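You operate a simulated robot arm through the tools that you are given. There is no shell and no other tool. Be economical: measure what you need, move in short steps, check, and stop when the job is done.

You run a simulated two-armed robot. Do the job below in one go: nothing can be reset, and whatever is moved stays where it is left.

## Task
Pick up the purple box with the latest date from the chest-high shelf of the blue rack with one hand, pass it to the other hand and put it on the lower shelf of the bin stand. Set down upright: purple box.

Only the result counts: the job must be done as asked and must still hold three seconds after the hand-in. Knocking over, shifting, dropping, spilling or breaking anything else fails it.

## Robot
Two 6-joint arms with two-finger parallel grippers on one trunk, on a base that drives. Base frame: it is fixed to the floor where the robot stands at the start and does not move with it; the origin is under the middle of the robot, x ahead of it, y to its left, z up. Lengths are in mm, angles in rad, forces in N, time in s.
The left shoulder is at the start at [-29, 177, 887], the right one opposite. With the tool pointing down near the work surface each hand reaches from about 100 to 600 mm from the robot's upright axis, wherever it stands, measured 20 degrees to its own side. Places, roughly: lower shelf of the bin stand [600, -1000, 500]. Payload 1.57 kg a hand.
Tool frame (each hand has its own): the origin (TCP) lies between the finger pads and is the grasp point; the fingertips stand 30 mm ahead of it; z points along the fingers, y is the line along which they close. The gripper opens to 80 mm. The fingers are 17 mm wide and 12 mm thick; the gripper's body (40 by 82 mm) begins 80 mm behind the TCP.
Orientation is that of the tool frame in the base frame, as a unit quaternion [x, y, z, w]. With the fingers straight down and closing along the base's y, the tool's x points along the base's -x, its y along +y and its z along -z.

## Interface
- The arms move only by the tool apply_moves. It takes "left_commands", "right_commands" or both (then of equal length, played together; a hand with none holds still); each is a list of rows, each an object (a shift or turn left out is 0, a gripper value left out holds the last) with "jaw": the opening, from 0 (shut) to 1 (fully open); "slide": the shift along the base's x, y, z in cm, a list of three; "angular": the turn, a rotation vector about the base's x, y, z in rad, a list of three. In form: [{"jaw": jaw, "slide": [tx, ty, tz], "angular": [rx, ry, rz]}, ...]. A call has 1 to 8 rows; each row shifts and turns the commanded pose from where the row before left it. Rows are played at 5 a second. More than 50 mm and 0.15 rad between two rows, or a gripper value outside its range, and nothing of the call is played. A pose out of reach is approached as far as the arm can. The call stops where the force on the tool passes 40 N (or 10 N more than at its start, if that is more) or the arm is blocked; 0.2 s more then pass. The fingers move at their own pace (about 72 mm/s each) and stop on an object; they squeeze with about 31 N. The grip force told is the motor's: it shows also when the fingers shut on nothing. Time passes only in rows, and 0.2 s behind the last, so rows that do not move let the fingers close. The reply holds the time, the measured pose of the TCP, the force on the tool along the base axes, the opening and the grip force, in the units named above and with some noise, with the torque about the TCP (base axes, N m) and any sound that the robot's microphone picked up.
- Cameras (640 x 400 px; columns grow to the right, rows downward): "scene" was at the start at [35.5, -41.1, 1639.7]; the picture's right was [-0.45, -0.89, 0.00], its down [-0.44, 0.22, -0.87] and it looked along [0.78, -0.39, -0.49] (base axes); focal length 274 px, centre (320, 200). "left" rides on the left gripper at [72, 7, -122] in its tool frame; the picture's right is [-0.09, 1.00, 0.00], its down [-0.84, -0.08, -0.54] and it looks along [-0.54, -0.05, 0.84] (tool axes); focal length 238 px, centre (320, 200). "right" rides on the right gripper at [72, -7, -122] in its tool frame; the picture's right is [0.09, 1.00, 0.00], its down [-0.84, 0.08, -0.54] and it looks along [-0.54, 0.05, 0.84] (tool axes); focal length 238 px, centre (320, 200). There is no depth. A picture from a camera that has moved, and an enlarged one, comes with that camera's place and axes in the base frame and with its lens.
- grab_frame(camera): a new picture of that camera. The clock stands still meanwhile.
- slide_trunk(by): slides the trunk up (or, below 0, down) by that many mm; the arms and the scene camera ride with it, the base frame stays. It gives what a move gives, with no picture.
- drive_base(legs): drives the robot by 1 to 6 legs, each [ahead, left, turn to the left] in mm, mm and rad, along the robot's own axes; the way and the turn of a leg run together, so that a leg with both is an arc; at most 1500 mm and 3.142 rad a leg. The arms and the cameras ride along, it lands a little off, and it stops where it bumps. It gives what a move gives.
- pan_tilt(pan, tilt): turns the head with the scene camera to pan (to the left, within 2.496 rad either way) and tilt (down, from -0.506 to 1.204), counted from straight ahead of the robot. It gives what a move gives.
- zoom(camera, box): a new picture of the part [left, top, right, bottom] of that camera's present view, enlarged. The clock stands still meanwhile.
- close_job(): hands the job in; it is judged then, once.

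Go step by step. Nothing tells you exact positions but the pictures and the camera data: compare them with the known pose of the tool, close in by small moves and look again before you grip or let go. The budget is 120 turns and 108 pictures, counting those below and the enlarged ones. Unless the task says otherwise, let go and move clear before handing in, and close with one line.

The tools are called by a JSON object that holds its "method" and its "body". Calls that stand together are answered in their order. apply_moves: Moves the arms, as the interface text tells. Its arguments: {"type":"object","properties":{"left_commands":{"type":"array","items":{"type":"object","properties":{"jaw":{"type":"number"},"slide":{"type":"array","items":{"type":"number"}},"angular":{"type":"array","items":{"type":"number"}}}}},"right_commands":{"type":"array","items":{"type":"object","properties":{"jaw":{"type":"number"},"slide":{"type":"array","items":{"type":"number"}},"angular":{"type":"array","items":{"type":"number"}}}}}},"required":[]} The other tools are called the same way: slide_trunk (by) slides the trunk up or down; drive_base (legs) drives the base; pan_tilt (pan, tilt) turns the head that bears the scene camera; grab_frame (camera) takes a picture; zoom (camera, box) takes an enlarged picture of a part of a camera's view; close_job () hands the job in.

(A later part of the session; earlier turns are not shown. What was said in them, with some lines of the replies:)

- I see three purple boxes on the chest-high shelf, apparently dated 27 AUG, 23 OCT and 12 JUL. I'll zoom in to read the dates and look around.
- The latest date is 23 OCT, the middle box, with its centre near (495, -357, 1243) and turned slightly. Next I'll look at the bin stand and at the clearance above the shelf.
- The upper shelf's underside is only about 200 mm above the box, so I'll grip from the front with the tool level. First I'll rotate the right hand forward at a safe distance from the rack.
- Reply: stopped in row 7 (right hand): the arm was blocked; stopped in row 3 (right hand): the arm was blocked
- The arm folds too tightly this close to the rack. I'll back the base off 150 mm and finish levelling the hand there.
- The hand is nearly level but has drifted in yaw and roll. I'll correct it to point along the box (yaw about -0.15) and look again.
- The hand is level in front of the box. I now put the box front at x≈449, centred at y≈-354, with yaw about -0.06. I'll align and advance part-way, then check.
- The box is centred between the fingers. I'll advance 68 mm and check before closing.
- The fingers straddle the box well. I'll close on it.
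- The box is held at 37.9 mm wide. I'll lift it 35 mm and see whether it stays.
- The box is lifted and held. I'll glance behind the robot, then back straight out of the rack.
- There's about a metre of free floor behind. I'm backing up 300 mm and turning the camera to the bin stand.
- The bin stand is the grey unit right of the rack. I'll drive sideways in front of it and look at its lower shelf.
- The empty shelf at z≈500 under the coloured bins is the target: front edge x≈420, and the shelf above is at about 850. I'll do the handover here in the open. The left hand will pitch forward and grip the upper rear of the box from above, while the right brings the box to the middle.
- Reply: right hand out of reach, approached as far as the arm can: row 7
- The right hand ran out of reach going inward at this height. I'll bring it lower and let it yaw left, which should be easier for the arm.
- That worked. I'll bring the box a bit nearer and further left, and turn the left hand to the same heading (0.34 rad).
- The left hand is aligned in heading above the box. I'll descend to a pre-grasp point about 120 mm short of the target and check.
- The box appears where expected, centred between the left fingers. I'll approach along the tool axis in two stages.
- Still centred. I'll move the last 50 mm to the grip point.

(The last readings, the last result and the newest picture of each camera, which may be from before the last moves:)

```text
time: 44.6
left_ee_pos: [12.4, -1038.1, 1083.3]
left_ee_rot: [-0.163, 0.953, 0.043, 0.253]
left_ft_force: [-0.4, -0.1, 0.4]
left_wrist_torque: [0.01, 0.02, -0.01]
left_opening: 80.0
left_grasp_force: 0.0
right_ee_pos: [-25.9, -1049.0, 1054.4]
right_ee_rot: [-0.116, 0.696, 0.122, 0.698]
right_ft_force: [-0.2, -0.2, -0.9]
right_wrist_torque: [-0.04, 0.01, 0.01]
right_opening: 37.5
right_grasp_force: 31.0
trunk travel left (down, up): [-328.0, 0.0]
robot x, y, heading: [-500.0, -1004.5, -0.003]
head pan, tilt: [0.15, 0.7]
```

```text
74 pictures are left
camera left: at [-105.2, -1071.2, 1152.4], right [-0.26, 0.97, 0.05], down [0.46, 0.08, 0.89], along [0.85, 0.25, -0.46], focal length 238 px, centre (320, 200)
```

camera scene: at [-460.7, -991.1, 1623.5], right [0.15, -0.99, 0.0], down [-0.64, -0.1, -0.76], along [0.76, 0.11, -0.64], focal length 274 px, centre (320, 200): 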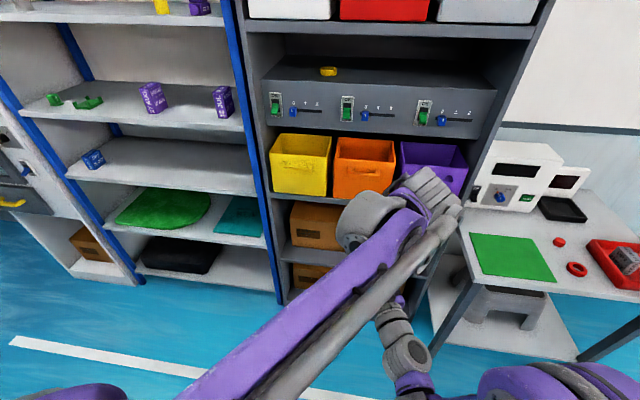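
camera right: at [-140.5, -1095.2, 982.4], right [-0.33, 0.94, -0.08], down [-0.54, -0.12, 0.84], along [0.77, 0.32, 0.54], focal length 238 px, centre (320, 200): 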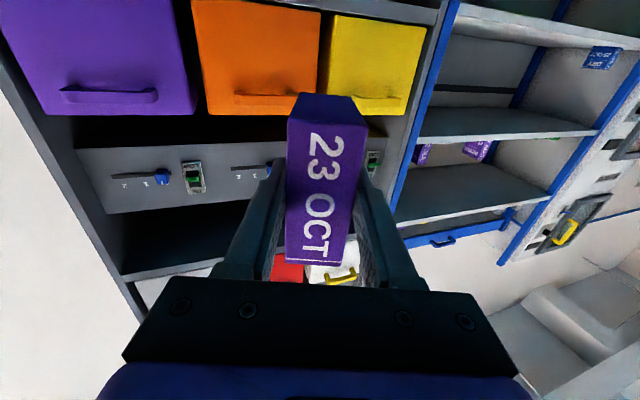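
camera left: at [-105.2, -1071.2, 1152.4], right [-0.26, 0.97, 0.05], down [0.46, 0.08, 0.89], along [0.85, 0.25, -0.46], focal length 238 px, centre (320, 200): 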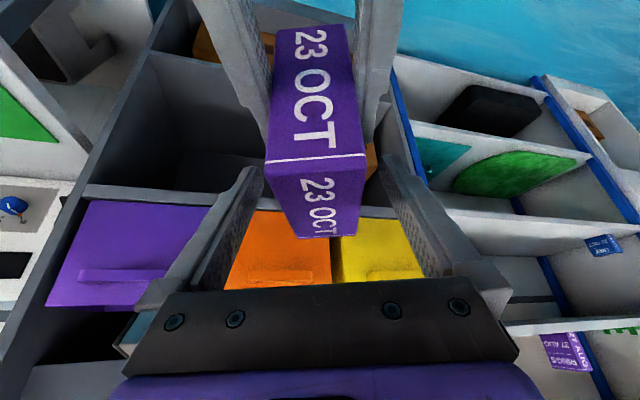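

The left hand sits about 2 mm off centre laterally. I'll correct that and close.

{"method": "apply_moves", "body": {"left_commands": [{"slide": [-0.08, 0.22, 0]}, {"jaw": 0}, {}, {}, {}, {}]}}

{"method": "grab_frame", "body": {"camera": "left"}}

{"method": "grab_frame", "body": {"camera": "right"}}

```text
time: 46.0
left_ee_pos: [11.7, -1035.2, 1083.6]
left_ee_rot: [-0.164, 0.952, 0.044, 0.254]
left_ft_force: [3.6, -6.4, 0.8]
left_wrist_torque: [0.42, 0.2, 0.3]
left_opening: 37.6
left_grasp_force: 31.0
right_ee_pos: [-26.4, -1049.2, 1054.0]
right_ee_rot: [-0.117, 0.696, 0.122, 0.698]
right_ft_force: [-3.4, 4.9, -2.7]
right_wrist_torque: [-0.64, -0.23, -0.05]
right_opening: 37.6
right_grasp_force: 30.8
trunk travel left (down, up): [-328.0, 0.0]
robot x, y, heading: [-500.3, -1006.3, -0.0]
head pan, tilt: [0.15, 0.7]
```

```text
73 pictures are left
camera left: at [-106.2, -1069.4, 1152.3], right [-0.26, 0.97, 0.05], down [0.46, 0.08, 0.89], along [0.85, 0.25, -0.46], focal length 238 px, centre (320, 200)
```

left: 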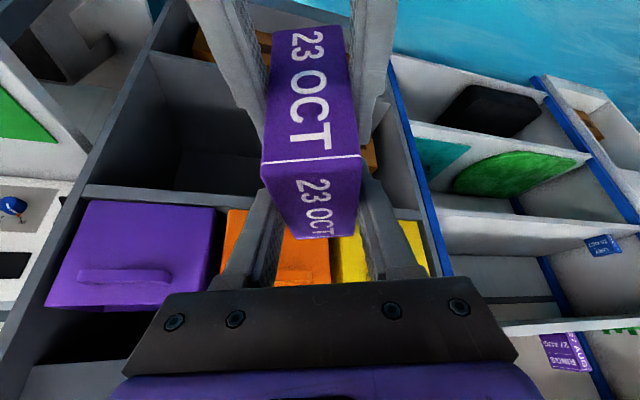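

```text
72 pictures are left
camera right: at [-140.4, -1095.1, 982.3], right [-0.33, 0.94, -0.08], down [-0.54, -0.12, 0.84], along [0.77, 0.32, 0.54], focal length 238 px, centre (320, 200)
```

right: 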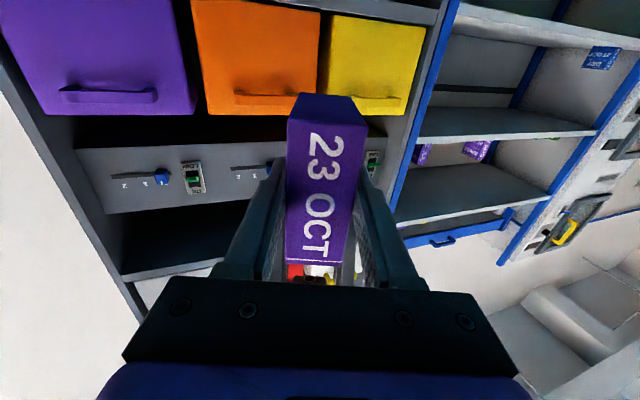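

Both hands hold the box. I'll open the right hand and draw it straight back.

{"method": "apply_moves", "body": {"right_commands": [{"jaw": 1}, {}, {}, {}]}}

{"method": "grab_frame", "body": {"camera": "left"}}

{"method": "apply_moves", "body": {"right_commands": [{"slide": [-1.4, -0.5, 0]}, {"slide": [-1.4, -0.5, -0.2]}, {"slide": [-1.4, -0.5, -0.5]}, {"slide": [-0.5, -2, -1.5]}, {"slide": [0, -3, -1.5]}, {"slide": [0, -3, -1.5]}, {"slide": [0, -3, -1]}, {"slide": [0, -3, -1]}]}}

{"method": "grab_frame", "body": {"camera": "left"}}

```text
time: 47.0
left_ee_pos: [11.6, -1035.4, 1082.5]
left_ee_rot: [-0.163, 0.952, 0.044, 0.254]
left_ft_force: [-0.1, 0.0, 0.0]
left_wrist_torque: [-0.01, -0.04, -0.01]
left_opening: 37.5
left_grasp_force: 31.0
right_ee_pos: [-25.2, -1049.2, 1054.5]
right_ee_rot: [-0.116, 0.696, 0.123, 0.698]
right_ft_force: [-0.1, 0.4, 1.2]
right_wrist_torque: [-0.02, -0.03, -0.01]
right_opening: 80.2
right_grasp_force: 0.1
trunk travel left (down, up): [-328.0, 0.0]
robot x, y, heading: [-501.2, -1004.0, 0.001]
head pan, tilt: [0.15, 0.7]
```

```text
71 pictures are left
camera left: at [-106.2, -1069.2, 1152.3], right [-0.26, 0.97, 0.05], down [0.46, 0.08, 0.89], along [0.85, 0.25, -0.46], focal length 238 px, centre (320, 200)
```

left: 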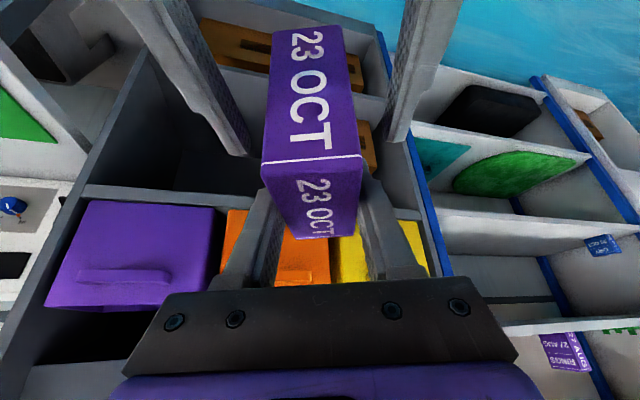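

```text
time: 48.8
left_ee_pos: [10.9, -1036.1, 1082.2]
left_ee_rot: [-0.164, 0.952, 0.044, 0.254]
left_ft_force: [0.4, -0.1, -1.1]
left_wrist_torque: [0.0, -0.02, -0.01]
left_opening: 37.7
left_grasp_force: 30.7
right_ee_pos: [-52.6, -1207.6, 1050.2]
right_ee_rot: [-0.117, 0.697, 0.124, 0.697]
right_ft_force: [-0.6, 0.0, -0.7]
right_wrist_torque: [0.02, 0.05, 0.01]
right_opening: 80.0
right_grasp_force: 0.1
right hand out of reach, approached as far as the arm can: row 3, 4, 5, 6, 7, 8
trunk travel left (down, up): [-328.0, 0.0]
robot x, y, heading: [-498.5, -1004.2, 0.0]
head pan, tilt: [0.15, 0.7]
```

```text
70 pictures are left
camera left: at [-106.0, -1069.9, 1152.2], right [-0.26, 0.97, 0.05], down [0.46, 0.08, 0.89], along [0.85, 0.25, -0.46], focal length 238 px, centre (320, 200)
```

left: 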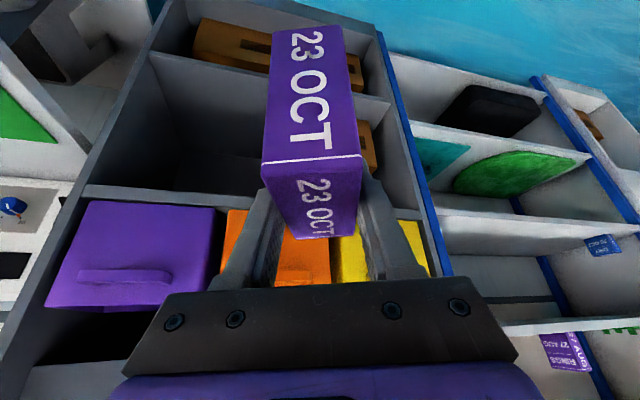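

The left hand now holds the box alone. I'll tuck the right hand away, tool down near its side, before driving to the stand.

{"method": "apply_moves", "body": {"right_commands": [{"slide": [0, -2, 1], "angular": [0, 0, -0.115]}, {"slide": [0, -2, 1], "angular": [0, 0, -0.115]}, {"slide": [0, -2, 1], "angular": [0, 0, -0.115]}, {"slide": [-1, -1, 1], "angular": [0, 0.145, 0]}, {"slide": [-1, -1, 1], "angular": [0, 0.145, 0]}, {"slide": [-1, -1, 1], "angular": [0, 0.145, 0]}, {"slide": [-1, -1, 1], "angular": [0, 0.145, 0]}, {"slide": [-1, -1, 1], "angular": [0, 0.145, 0]}]}}

{"method": "apply_moves", "body": {"right_commands": [{"slide": [-1, 0, 0], "angular": [0, 0.145, 0]}, {"slide": [-1, 0, 0], "angular": [0, 0.145, 0]}, {"slide": [-1, 0, 0], "angular": [0, 0.145, 0]}, {"slide": [-1, 0, 0], "angular": [0, 0.145, 0]}, {"slide": [-1, 0, 0], "angular": [0, 0.145, 0]}, {"slide": [-1, 0, 0], "angular": [0, 0.12, 0]}]}}

{"method": "pan_tilt", "body": {"pan": -0.6, "tilt": 0.7}}

{"method": "grab_frame", "body": {"camera": "scene"}}

```text
time: 50.6
left_ee_pos: [12.4, -1035.5, 1082.5]
left_ee_rot: [-0.163, 0.952, 0.043, 0.254]
left_ft_force: [0.1, 0.5, -0.2]
left_wrist_torque: [0.01, -0.04, 0.03]
left_opening: 37.6
left_grasp_force: 31.1
right_ee_pos: [-102.0, -1315.3, 1131.7]
right_ee_rot: [0.005, 0.912, -0.001, 0.411]
right_ft_force: [-0.5, -0.1, 0.8]
right_wrist_torque: [0.0, -0.01, 0.0]
right_opening: 80.1
right_grasp_force: 0.1
trunk travel left (down, up): [-328.0, 0.0]
robot x, y, heading: [-500.6, -1005.0, -0.004]
head pan, tilt: [0.15, 0.7]
```

```text
time: 52.0
left_ee_pos: [12.3, -1035.6, 1083.4]
left_ee_rot: [-0.164, 0.952, 0.044, 0.254]
left_ft_force: [-0.1, 0.6, 1.2]
left_wrist_torque: [-0.01, -0.03, 0.02]
left_opening: 37.7
left_grasp_force: 31.1
right_ee_pos: [-160.5, -1315.6, 1131.8]
right_ee_rot: [0.005, 1.0, -0.003, 0.001]
right_ft_force: [-0.2, 0.5, -0.3]
right_wrist_torque: [-0.05, 0.02, 0.01]
right_opening: 80.0
right_grasp_force: 0.1
trunk travel left (down, up): [-328.0, 0.0]
robot x, y, heading: [-496.7, -1003.8, 0.0]
head pan, tilt: [0.15, 0.7]
```

```text
time: 53.1
left_ee_pos: [11.3, -1035.5, 1082.5]
left_ee_rot: [-0.164, 0.953, 0.044, 0.253]
left_ft_force: [-0.3, -0.7, 0.5]
left_wrist_torque: [0.04, -0.01, 0.0]
left_opening: 37.6
left_grasp_force: 31.3
right_ee_pos: [-162.2, -1314.6, 1130.8]
right_ee_rot: [0.004, 1.0, -0.002, 0.002]
right_ft_force: [-1.2, -0.1, 0.6]
right_wrist_torque: [-0.03, 0.0, 0.03]
right_opening: 80.1
right_grasp_force: 0.1
trunk travel left (down, up): [-328.0, 0.0]
robot x, y, heading: [-501.5, -1002.6, 0.001]
head pan, tilt: [-0.6, 0.7]
```

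```text
69 pictures are left
camera scene: at [-474.6, -1051.8, 1623.5], right [-0.56, -0.83, 0.0], down [-0.53, 0.36, -0.76], along [0.63, -0.43, -0.64], focal length 274 px, centre (320, 200)
```

scene: 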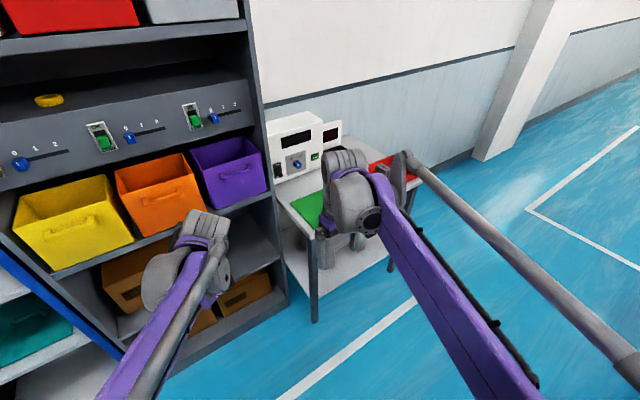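

The right hand is tucked. I'll lower the trunk fully here in the open, bring the left hand down to shelf height, then look again.

{"method": "slide_trunk", "body": {"by": -328}}

{"method": "apply_moves", "body": {"left_commands": [{"slide": [0, 0, -2.5]}, {"slide": [0, 0, -2.5]}, {"slide": [0, 0, -2.5]}, {"slide": [0, 0, -2.5]}, {"slide": [0, 0, -2.0]}]}}

{"method": "pan_tilt", "body": {"pan": 0.0, "tilt": 0.6}}

{"method": "grab_frame", "body": {"camera": "scene"}}

{"method": "grab_frame", "body": {"camera": "left"}}

{"method": "grab_frame", "body": {"camera": "right"}}

```text
time: 56.4
left_ee_pos: [10.8, -1034.6, 754.6]
left_ee_rot: [-0.164, 0.953, 0.043, 0.253]
left_ft_force: [-0.8, 0.1, 0.0]
left_wrist_torque: [0.01, -0.01, 0.01]
left_opening: 37.6
left_grasp_force: 30.4
right_ee_pos: [-162.3, -1315.2, 805.0]
right_ee_rot: [0.004, 1.0, -0.003, 0.002]
right_ft_force: [0.4, -0.2, -0.1]
right_wrist_torque: [0.0, 0.02, 0.01]
right_opening: 80.0
right_grasp_force: 0.2
trunk travel left (down, up): [0.0, 328.0]
robot x, y, heading: [-499.3, -1003.1, -0.002]
head pan, tilt: [-0.6, 0.7]
```

```text
time: 57.6
left_ee_pos: [11.4, -1033.4, 634.9]
left_ee_rot: [-0.163, 0.953, 0.043, 0.253]
left_ft_force: [0.7, 0.2, 0.8]
left_wrist_torque: [-0.01, -0.03, 0.0]
left_opening: 37.5
left_grasp_force: 30.8
right_ee_pos: [-161.2, -1314.8, 803.4]
right_ee_rot: [0.004, 1.0, -0.003, 0.002]
right_ft_force: [0.2, 0.5, 0.0]
right_wrist_torque: [-0.02, 0.0, 0.0]
right_opening: 80.0
right_grasp_force: 0.0
trunk travel left (down, up): [0.0, 328.0]
robot x, y, heading: [-497.6, -1002.1, 0.001]
head pan, tilt: [-0.6, 0.7]
```

```text
time: 58.6
left_ee_pos: [11.7, -1034.2, 635.6]
left_ee_rot: [-0.164, 0.952, 0.043, 0.254]
left_ft_force: [-0.6, 0.2, 0.9]
left_wrist_torque: [0.04, -0.03, -0.01]
left_opening: 37.5
left_grasp_force: 30.9
right_ee_pos: [-161.4, -1315.0, 803.6]
right_ee_rot: [0.004, 1.0, -0.003, 0.002]
right_ft_force: [-1.1, 0.1, -0.4]
right_wrist_torque: [-0.02, 0.01, 0.01]
right_opening: 80.0
right_grasp_force: 0.1
trunk travel left (down, up): [0.0, 328.0]
robot x, y, heading: [-497.4, -1001.7, 0.001]
head pan, tilt: [0.0, 0.6]
```

```text
68 pictures are left
camera scene: at [-403.5, -1003.9, 1299.1], right [0.0, -1.0, 0.0], down [-0.57, 0.0, -0.82], along [0.82, 0.0, -0.57], focal length 274 px, centre (320, 200)
```

scene: 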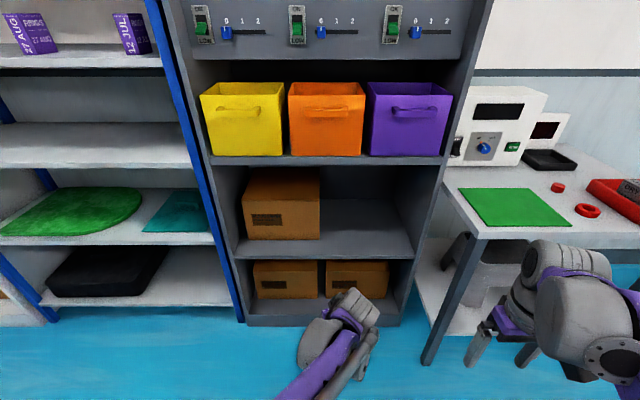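

```text
67 pictures are left
camera left: at [-105.6, -1068.0, 704.0], right [-0.26, 0.97, 0.05], down [0.46, 0.08, 0.89], along [0.85, 0.25, -0.46], focal length 238 px, centre (320, 200)
```

left: 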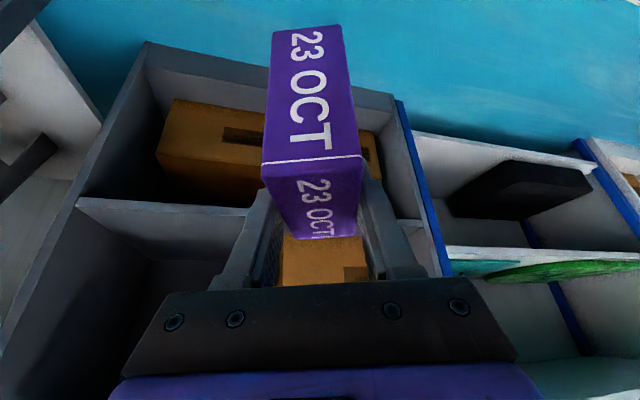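

```text
66 pictures are left
camera right: at [-235.7, -1320.5, 925.7], right [-0.08, 1.0, -0.01], down [0.84, 0.07, 0.55], along [0.54, 0.04, -0.84], focal length 238 px, centre (320, 200)
```

right: 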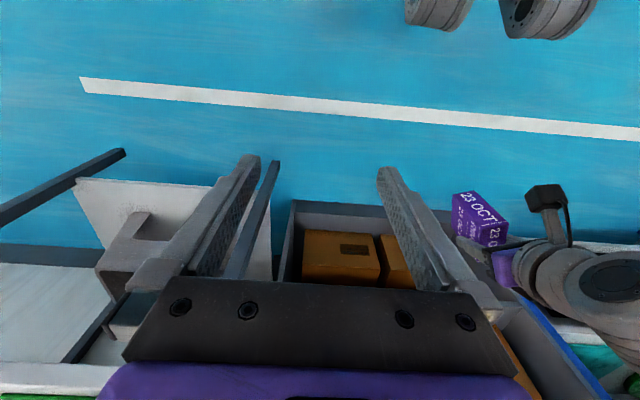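

I now place the target shelf's front edge at x≈378 and its top at z≈486, with the shelf above at about 895. A carton stands on its left half (y above -1005), so I'll set the box at about y=-1130. First I'll raise the right hand, adjust the left, and drive part-way.

{"method": "apply_moves", "body": {"left_commands": [{"slide": [0, -1.0, -0.7]}, {"slide": [0, -1.0, -0.7]}, {"slide": [0, -1.0, -0.7]}, {"slide": [0, -1.0, -0.7]}, {"slide": [0, -1.0, -0.7]}], "right_commands": [{"slide": [0, 0, 2]}, {"slide": [0, 0, 2]}, {"slide": [0, 0, 2]}, {"slide": [0, 0, 2]}, {"slide": [0, 0, 2]}]}}

{"method": "drive_base", "body": {"legs": [[280, -44, 0]]}}

{"method": "grab_frame", "body": {"camera": "scene"}}

{"method": "grab_frame", "body": {"camera": "left"}}

```text
time: 59.8
left_ee_pos: [12.4, -1084.4, 598.9]
left_ee_rot: [-0.164, 0.953, 0.044, 0.253]
left_ft_force: [0.0, -0.4, -0.2]
left_wrist_torque: [0.01, -0.05, -0.01]
left_opening: 37.5
left_grasp_force: 31.1
right_ee_pos: [-161.2, -1316.1, 903.1]
right_ee_rot: [0.004, 1.0, -0.003, 0.002]
right_ft_force: [0.6, 0.0, 0.4]
right_wrist_torque: [0.01, 0.0, 0.02]
right_opening: 79.9
right_grasp_force: 0.0
trunk travel left (down, up): [0.0, 328.0]
robot x, y, heading: [-495.4, -1004.9, 0.0]
head pan, tilt: [0.0, 0.6]
```

```text
time: 61.8
left_ee_pos: [293.5, -1129.2, 600.2]
left_ee_rot: [-0.164, 0.953, 0.043, 0.253]
left_ft_force: [-0.7, 0.8, 0.4]
left_wrist_torque: [0.04, -0.02, -0.01]
left_opening: 37.8
left_grasp_force: 31.5
right_ee_pos: [118.8, -1360.0, 903.0]
right_ee_rot: [0.004, 1.0, -0.003, 0.002]
right_ft_force: [0.4, 0.4, 0.4]
right_wrist_torque: [-0.02, 0.01, -0.03]
right_opening: 80.1
right_grasp_force: 0.0
trunk travel left (down, up): [0.0, 328.0]
robot x, y, heading: [-218.8, -1047.3, 0.002]
head pan, tilt: [0.0, 0.6]
```

```text
65 pictures are left
camera scene: at [-122.8, -1047.9, 1299.1], right [0.0, -1.0, 0.0], down [-0.57, 0.0, -0.82], along [0.82, 0.0, -0.57], focal length 274 px, centre (320, 200)
```

scene: 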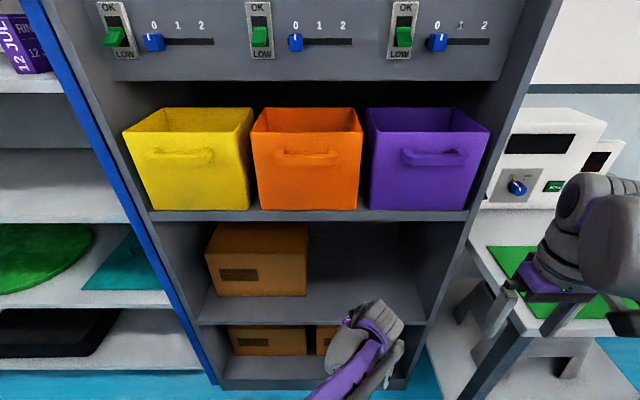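

```text
64 pictures are left
camera left: at [175.4, -1162.8, 669.0], right [-0.26, 0.97, 0.05], down [0.46, 0.08, 0.89], along [0.85, 0.25, -0.46], focal length 238 px, centre (320, 200)
```

left: 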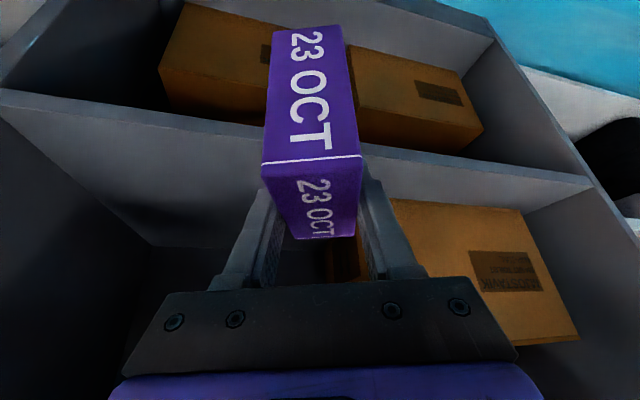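

The way in is clear: the box is below the bin shelf and right of the carton. I'll drive the last 155 mm in.

{"method": "drive_base", "body": {"legs": [[155, 0, 0]]}}

{"method": "grab_frame", "body": {"camera": "scene"}}

{"method": "grab_frame", "body": {"camera": "left"}}

```text
time: 63.1
left_ee_pos: [446.8, -1127.5, 600.4]
left_ee_rot: [-0.165, 0.952, 0.044, 0.253]
left_ft_force: [-0.5, 0.2, 0.6]
left_wrist_torque: [0.0, -0.03, 0.0]
left_opening: 37.8
left_grasp_force: 31.2
right_ee_pos: [273.4, -1357.1, 901.6]
right_ee_rot: [0.003, 1.0, -0.002, 0.002]
right_ft_force: [0.1, -0.4, -0.4]
right_wrist_torque: [0.03, 0.01, -0.01]
right_opening: 80.0
right_grasp_force: 0.0
trunk travel left (down, up): [0.0, 328.0]
robot x, y, heading: [-66.8, -1049.5, 0.003]
head pan, tilt: [0.0, 0.6]
```

```text
63 pictures are left
camera scene: at [30.9, -1047.3, 1299.0], right [0.0, -1.0, 0.0], down [-0.57, 0.0, -0.82], along [0.82, 0.0, -0.57], focal length 274 px, centre (320, 200)
```

scene: 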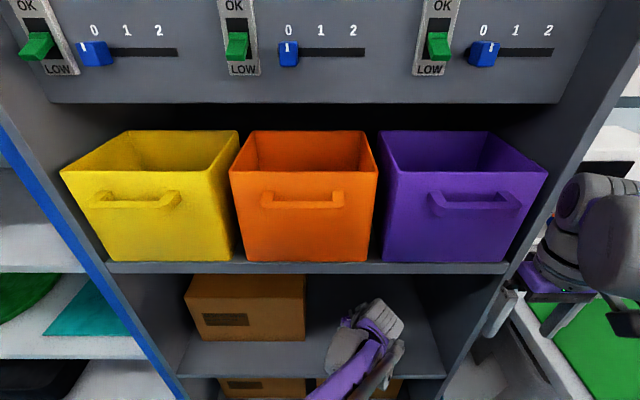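

```text
62 pictures are left
camera left: at [329.4, -1161.2, 668.9], right [-0.26, 0.96, 0.05], down [0.46, 0.08, 0.89], along [0.85, 0.25, -0.46], focal length 238 px, centre (320, 200)
```

left: 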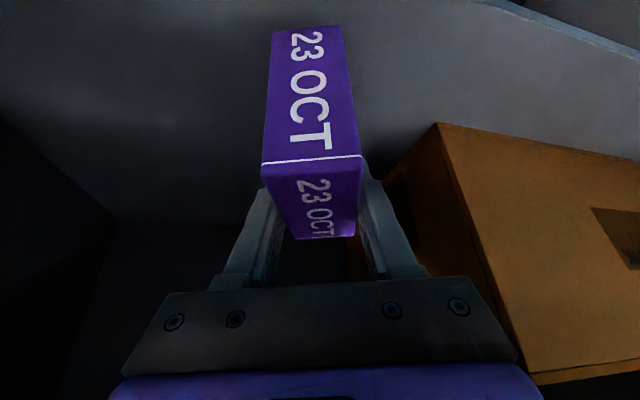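

Over the shelf with room on all sides. I'll lower gently, watching the force.

{"method": "apply_moves", "body": {"left_commands": [{"slide": [0, 0, -1.2]}, {"slide": [0, 0, -1.2]}, {"slide": [0, 0, -1.2]}, {}]}}

{"method": "grab_frame", "body": {"camera": "left"}}

{"method": "zoom", "body": {"camera": "scene", "box": [260, 270, 460, 395]}}

```text
time: 64.1
left_ee_pos: [447.1, -1126.6, 566.7]
left_ee_rot: [-0.164, 0.952, 0.045, 0.256]
left_ft_force: [-6.1, 2.0, 15.4]
left_wrist_torque: [0.15, 0.23, 0.03]
left_opening: 37.9
left_grasp_force: 30.9
right_ee_pos: [271.8, -1357.8, 903.1]
right_ee_rot: [0.003, 1.0, -0.003, 0.003]
right_ft_force: [0.0, 0.2, 0.3]
right_wrist_torque: [0.04, -0.02, 0.01]
right_opening: 80.0
right_grasp_force: 0.1
trunk travel left (down, up): [0.0, 328.0]
robot x, y, heading: [-66.7, -1048.9, 0.002]
head pan, tilt: [0.0, 0.6]
stopped in row 4 (left hand): the force on the tool passed its limit at 44 N (the readings are from after the stop); the commanded pose is now the measured one
```

```text
61 pictures are left
camera left: at [328.9, -1161.2, 636.1], right [-0.26, 0.96, 0.05], down [0.45, 0.08, 0.89], along [0.85, 0.25, -0.46], focal length 238 px, centre (320, 200)
```

left: 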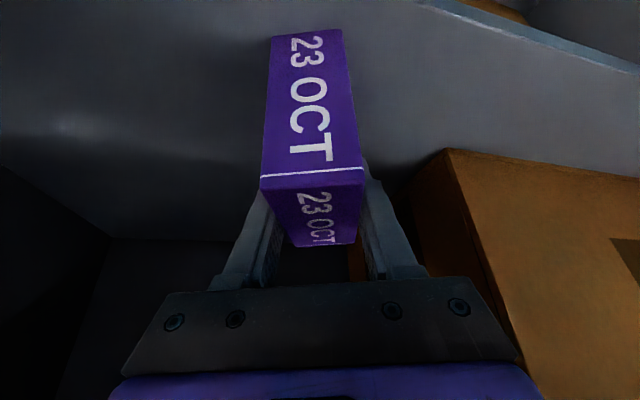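

```text
3.20 times, centred on (360, 332) of scene
camera zoom: at [28.5, -1047.0, 1299.2], right [0.0, -1.0, 0.0], down [-0.56, 0.0, -0.83], along [0.83, 0.0, -0.56], focal length 878 px, centre (192, -224)
```

zoom: 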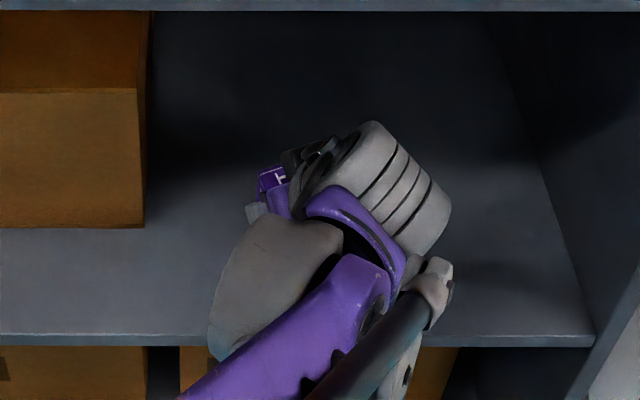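

The box has touched the shelf. I'll ease the push by a millimetre and inspect the box's posture before releasing.

{"method": "apply_moves", "body": {"left_commands": [{"slide": [0, 0, 0.1]}, {}]}}

{"method": "zoom", "body": {"camera": "left", "box": [200, 0, 440, 150]}}

{"method": "zoom", "body": {"camera": "left", "box": [200, 130, 440, 280]}}

```text
time: 64.7
left_ee_pos: [448.1, -1128.7, 568.4]
left_ee_rot: [-0.165, 0.952, 0.044, 0.254]
left_ft_force: [-3.3, 3.4, 9.0]
left_wrist_torque: [0.21, -0.02, 0.09]
left_opening: 37.5
left_grasp_force: 30.8
right_ee_pos: [272.6, -1357.5, 900.8]
right_ee_rot: [0.002, 1.0, -0.003, 0.004]
right_ft_force: [0.2, 0.3, 0.5]
right_wrist_torque: [0.02, -0.01, -0.02]
right_opening: 79.8
right_grasp_force: 0.1
trunk travel left (down, up): [0.0, 328.0]
robot x, y, heading: [-67.2, -1048.7, 0.004]
head pan, tilt: [0.0, 0.6]
```

```text
2.67 times, centred on (320, 75) of left
camera zoom: at [329.5, -1161.5, 636.2], right [-0.26, 0.96, 0.05], down [0.45, 0.08, 0.89], along [0.85, 0.25, -0.46], focal length 636 px, centre (320, 533)
```

zoom: 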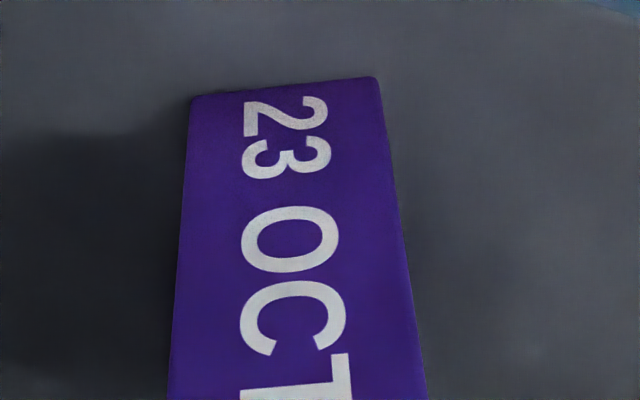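

```text
2.67 times, centred on (320, 205) of left
camera zoom: at [329.5, -1161.5, 636.2], right [-0.26, 0.96, 0.05], down [0.45, 0.08, 0.89], along [0.85, 0.25, -0.46], focal length 636 px, centre (320, 187)
```

zoom: 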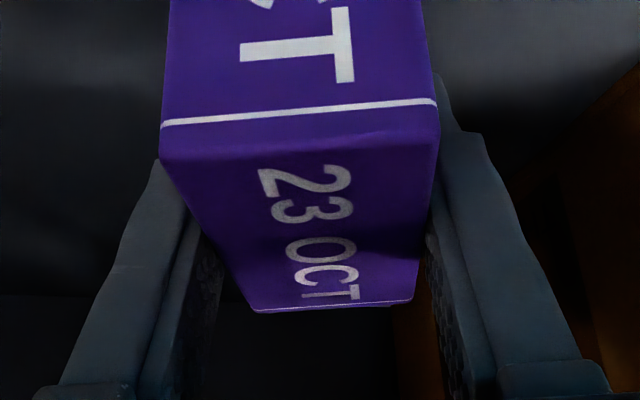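

The box stands essentially upright with its whole base behind the shelf edge, and little load on the hand. I'll release it.

{"method": "apply_moves", "body": {"left_commands": [{"jaw": 0.8}, {}, {}, {}]}}

{"method": "grab_frame", "body": {"camera": "left"}}

```text
time: 65.7
left_ee_pos: [446.8, -1127.1, 567.1]
left_ee_rot: [-0.165, 0.952, 0.044, 0.254]
left_ft_force: [0.6, -0.5, 0.1]
left_wrist_torque: [0.02, -0.03, -0.01]
left_opening: 64.0
left_grasp_force: 0.0
right_ee_pos: [272.9, -1357.5, 902.7]
right_ee_rot: [0.003, 1.0, -0.002, 0.003]
right_ft_force: [0.2, 0.0, 0.9]
right_wrist_torque: [-0.02, 0.04, -0.01]
right_opening: 80.2
right_grasp_force: 0.2
trunk travel left (down, up): [0.0, 328.0]
robot x, y, heading: [-66.5, -1050.2, 0.003]
head pan, tilt: [0.0, 0.6]
```

```text
57 pictures are left
camera left: at [329.8, -1161.8, 635.9], right [-0.26, 0.96, 0.05], down [0.45, 0.08, 0.89], along [0.85, 0.25, -0.46], focal length 238 px, centre (320, 200)
```

left: 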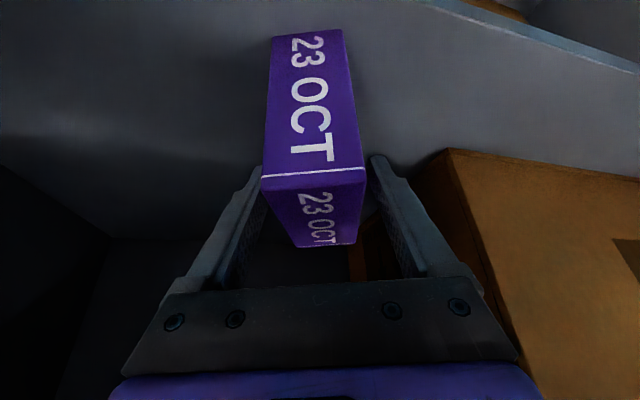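

The box stands free. I'll retreat along the tool axis, then drive back and look.

{"method": "apply_moves", "body": {"left_commands": [{"slide": [-0.7, -0.25, 1.3]}, {"slide": [-0.95, -0.33, 1.7]}, {"slide": [-1.0, -0.33, 1.75]}, {"slide": [-1.0, -0.33, 1.75]}, {"slide": [-1.0, -0.33, 1.75]}, {}]}}

{"method": "drive_base", "body": {"legs": [[-350, 0, 0]]}}

{"method": "grab_frame", "body": {"camera": "scene"}}

{"method": "grab_frame", "body": {"camera": "left"}}

```text
time: 67.1
left_ee_pos: [399.3, -1143.1, 648.9]
left_ee_rot: [-0.164, 0.952, 0.044, 0.254]
left_ft_force: [0.4, -0.3, 0.3]
left_wrist_torque: [0.01, 0.0, -0.01]
left_opening: 63.9
left_grasp_force: 0.1
right_ee_pos: [271.8, -1358.1, 901.9]
right_ee_rot: [0.003, 1.0, -0.003, 0.003]
right_ft_force: [0.4, -0.4, -0.1]
right_wrist_torque: [0.01, -0.04, -0.02]
right_opening: 80.0
right_grasp_force: 0.1
trunk travel left (down, up): [0.0, 328.0]
robot x, y, heading: [-67.3, -1046.9, 0.0]
head pan, tilt: [0.0, 0.6]
```

```text
time: 69.4
left_ee_pos: [48.7, -1142.0, 648.9]
left_ee_rot: [-0.167, 0.951, 0.044, 0.256]
left_ft_force: [0.3, -0.2, 0.8]
left_wrist_torque: [0.01, 0.0, -0.01]
left_opening: 63.9
left_grasp_force: 0.1
right_ee_pos: [-76.7, -1358.5, 902.5]
right_ee_rot: [0.0, 1.0, -0.003, 0.002]
right_ft_force: [0.0, 0.3, -0.5]
right_wrist_torque: [-0.01, -0.01, 0.0]
right_opening: 79.8
right_grasp_force: 0.2
trunk travel left (down, up): [0.0, 328.0]
robot x, y, heading: [-418.5, -1048.7, 0.012]
head pan, tilt: [0.0, 0.6]
```

```text
56 pictures are left
camera scene: at [-321.1, -1048.7, 1299.1], right [0.01, -1.0, 0.0], down [-0.56, 0.0, -0.83], along [0.83, 0.01, -0.56], focal length 274 px, centre (320, 200)
```

scene: 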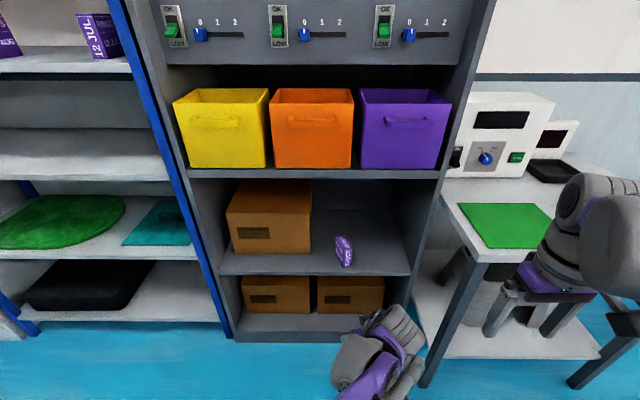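

```text
55 pictures are left
camera left: at [-68.5, -1177.1, 717.9], right [-0.26, 0.96, 0.05], down [0.45, 0.08, 0.89], along [0.85, 0.26, -0.46], focal length 238 px, centre (320, 200)
```

left: 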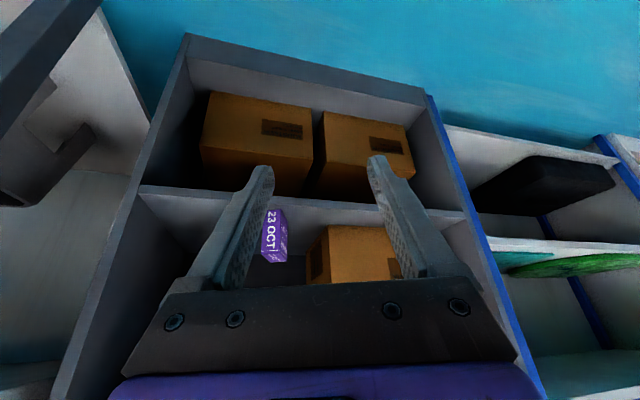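

{"method": "zoom", "body": {"camera": "scene", "box": [300, 210, 400, 280]}}

```text
5.71 times, centred on (350, 245) of scene
camera zoom: at [-321.1, -1048.7, 1299.1], right [0.01, -1.0, 0.0], down [-0.56, 0.0, -0.83], along [0.83, 0.01, -0.56], focal length 1568 px, centre (149, -57)
```

zoom: 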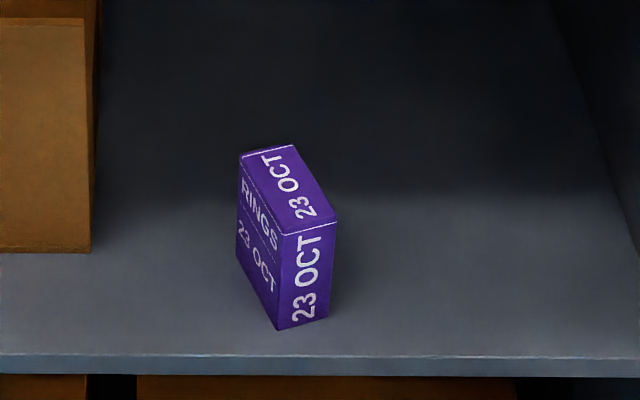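

The 23 OCT box stands upright on the lower shelf, clear of the edge and the carton. Both hands are well away, so I'm handing in.

{"method": "close_job", "body": {}}

```text
The job is handed in.
```

The purple box dated 23 OCT, the latest of the three, was picked up with the right hand, passed to the left, and now stands upright on the bin stand's lower shelf. The job is handed in.
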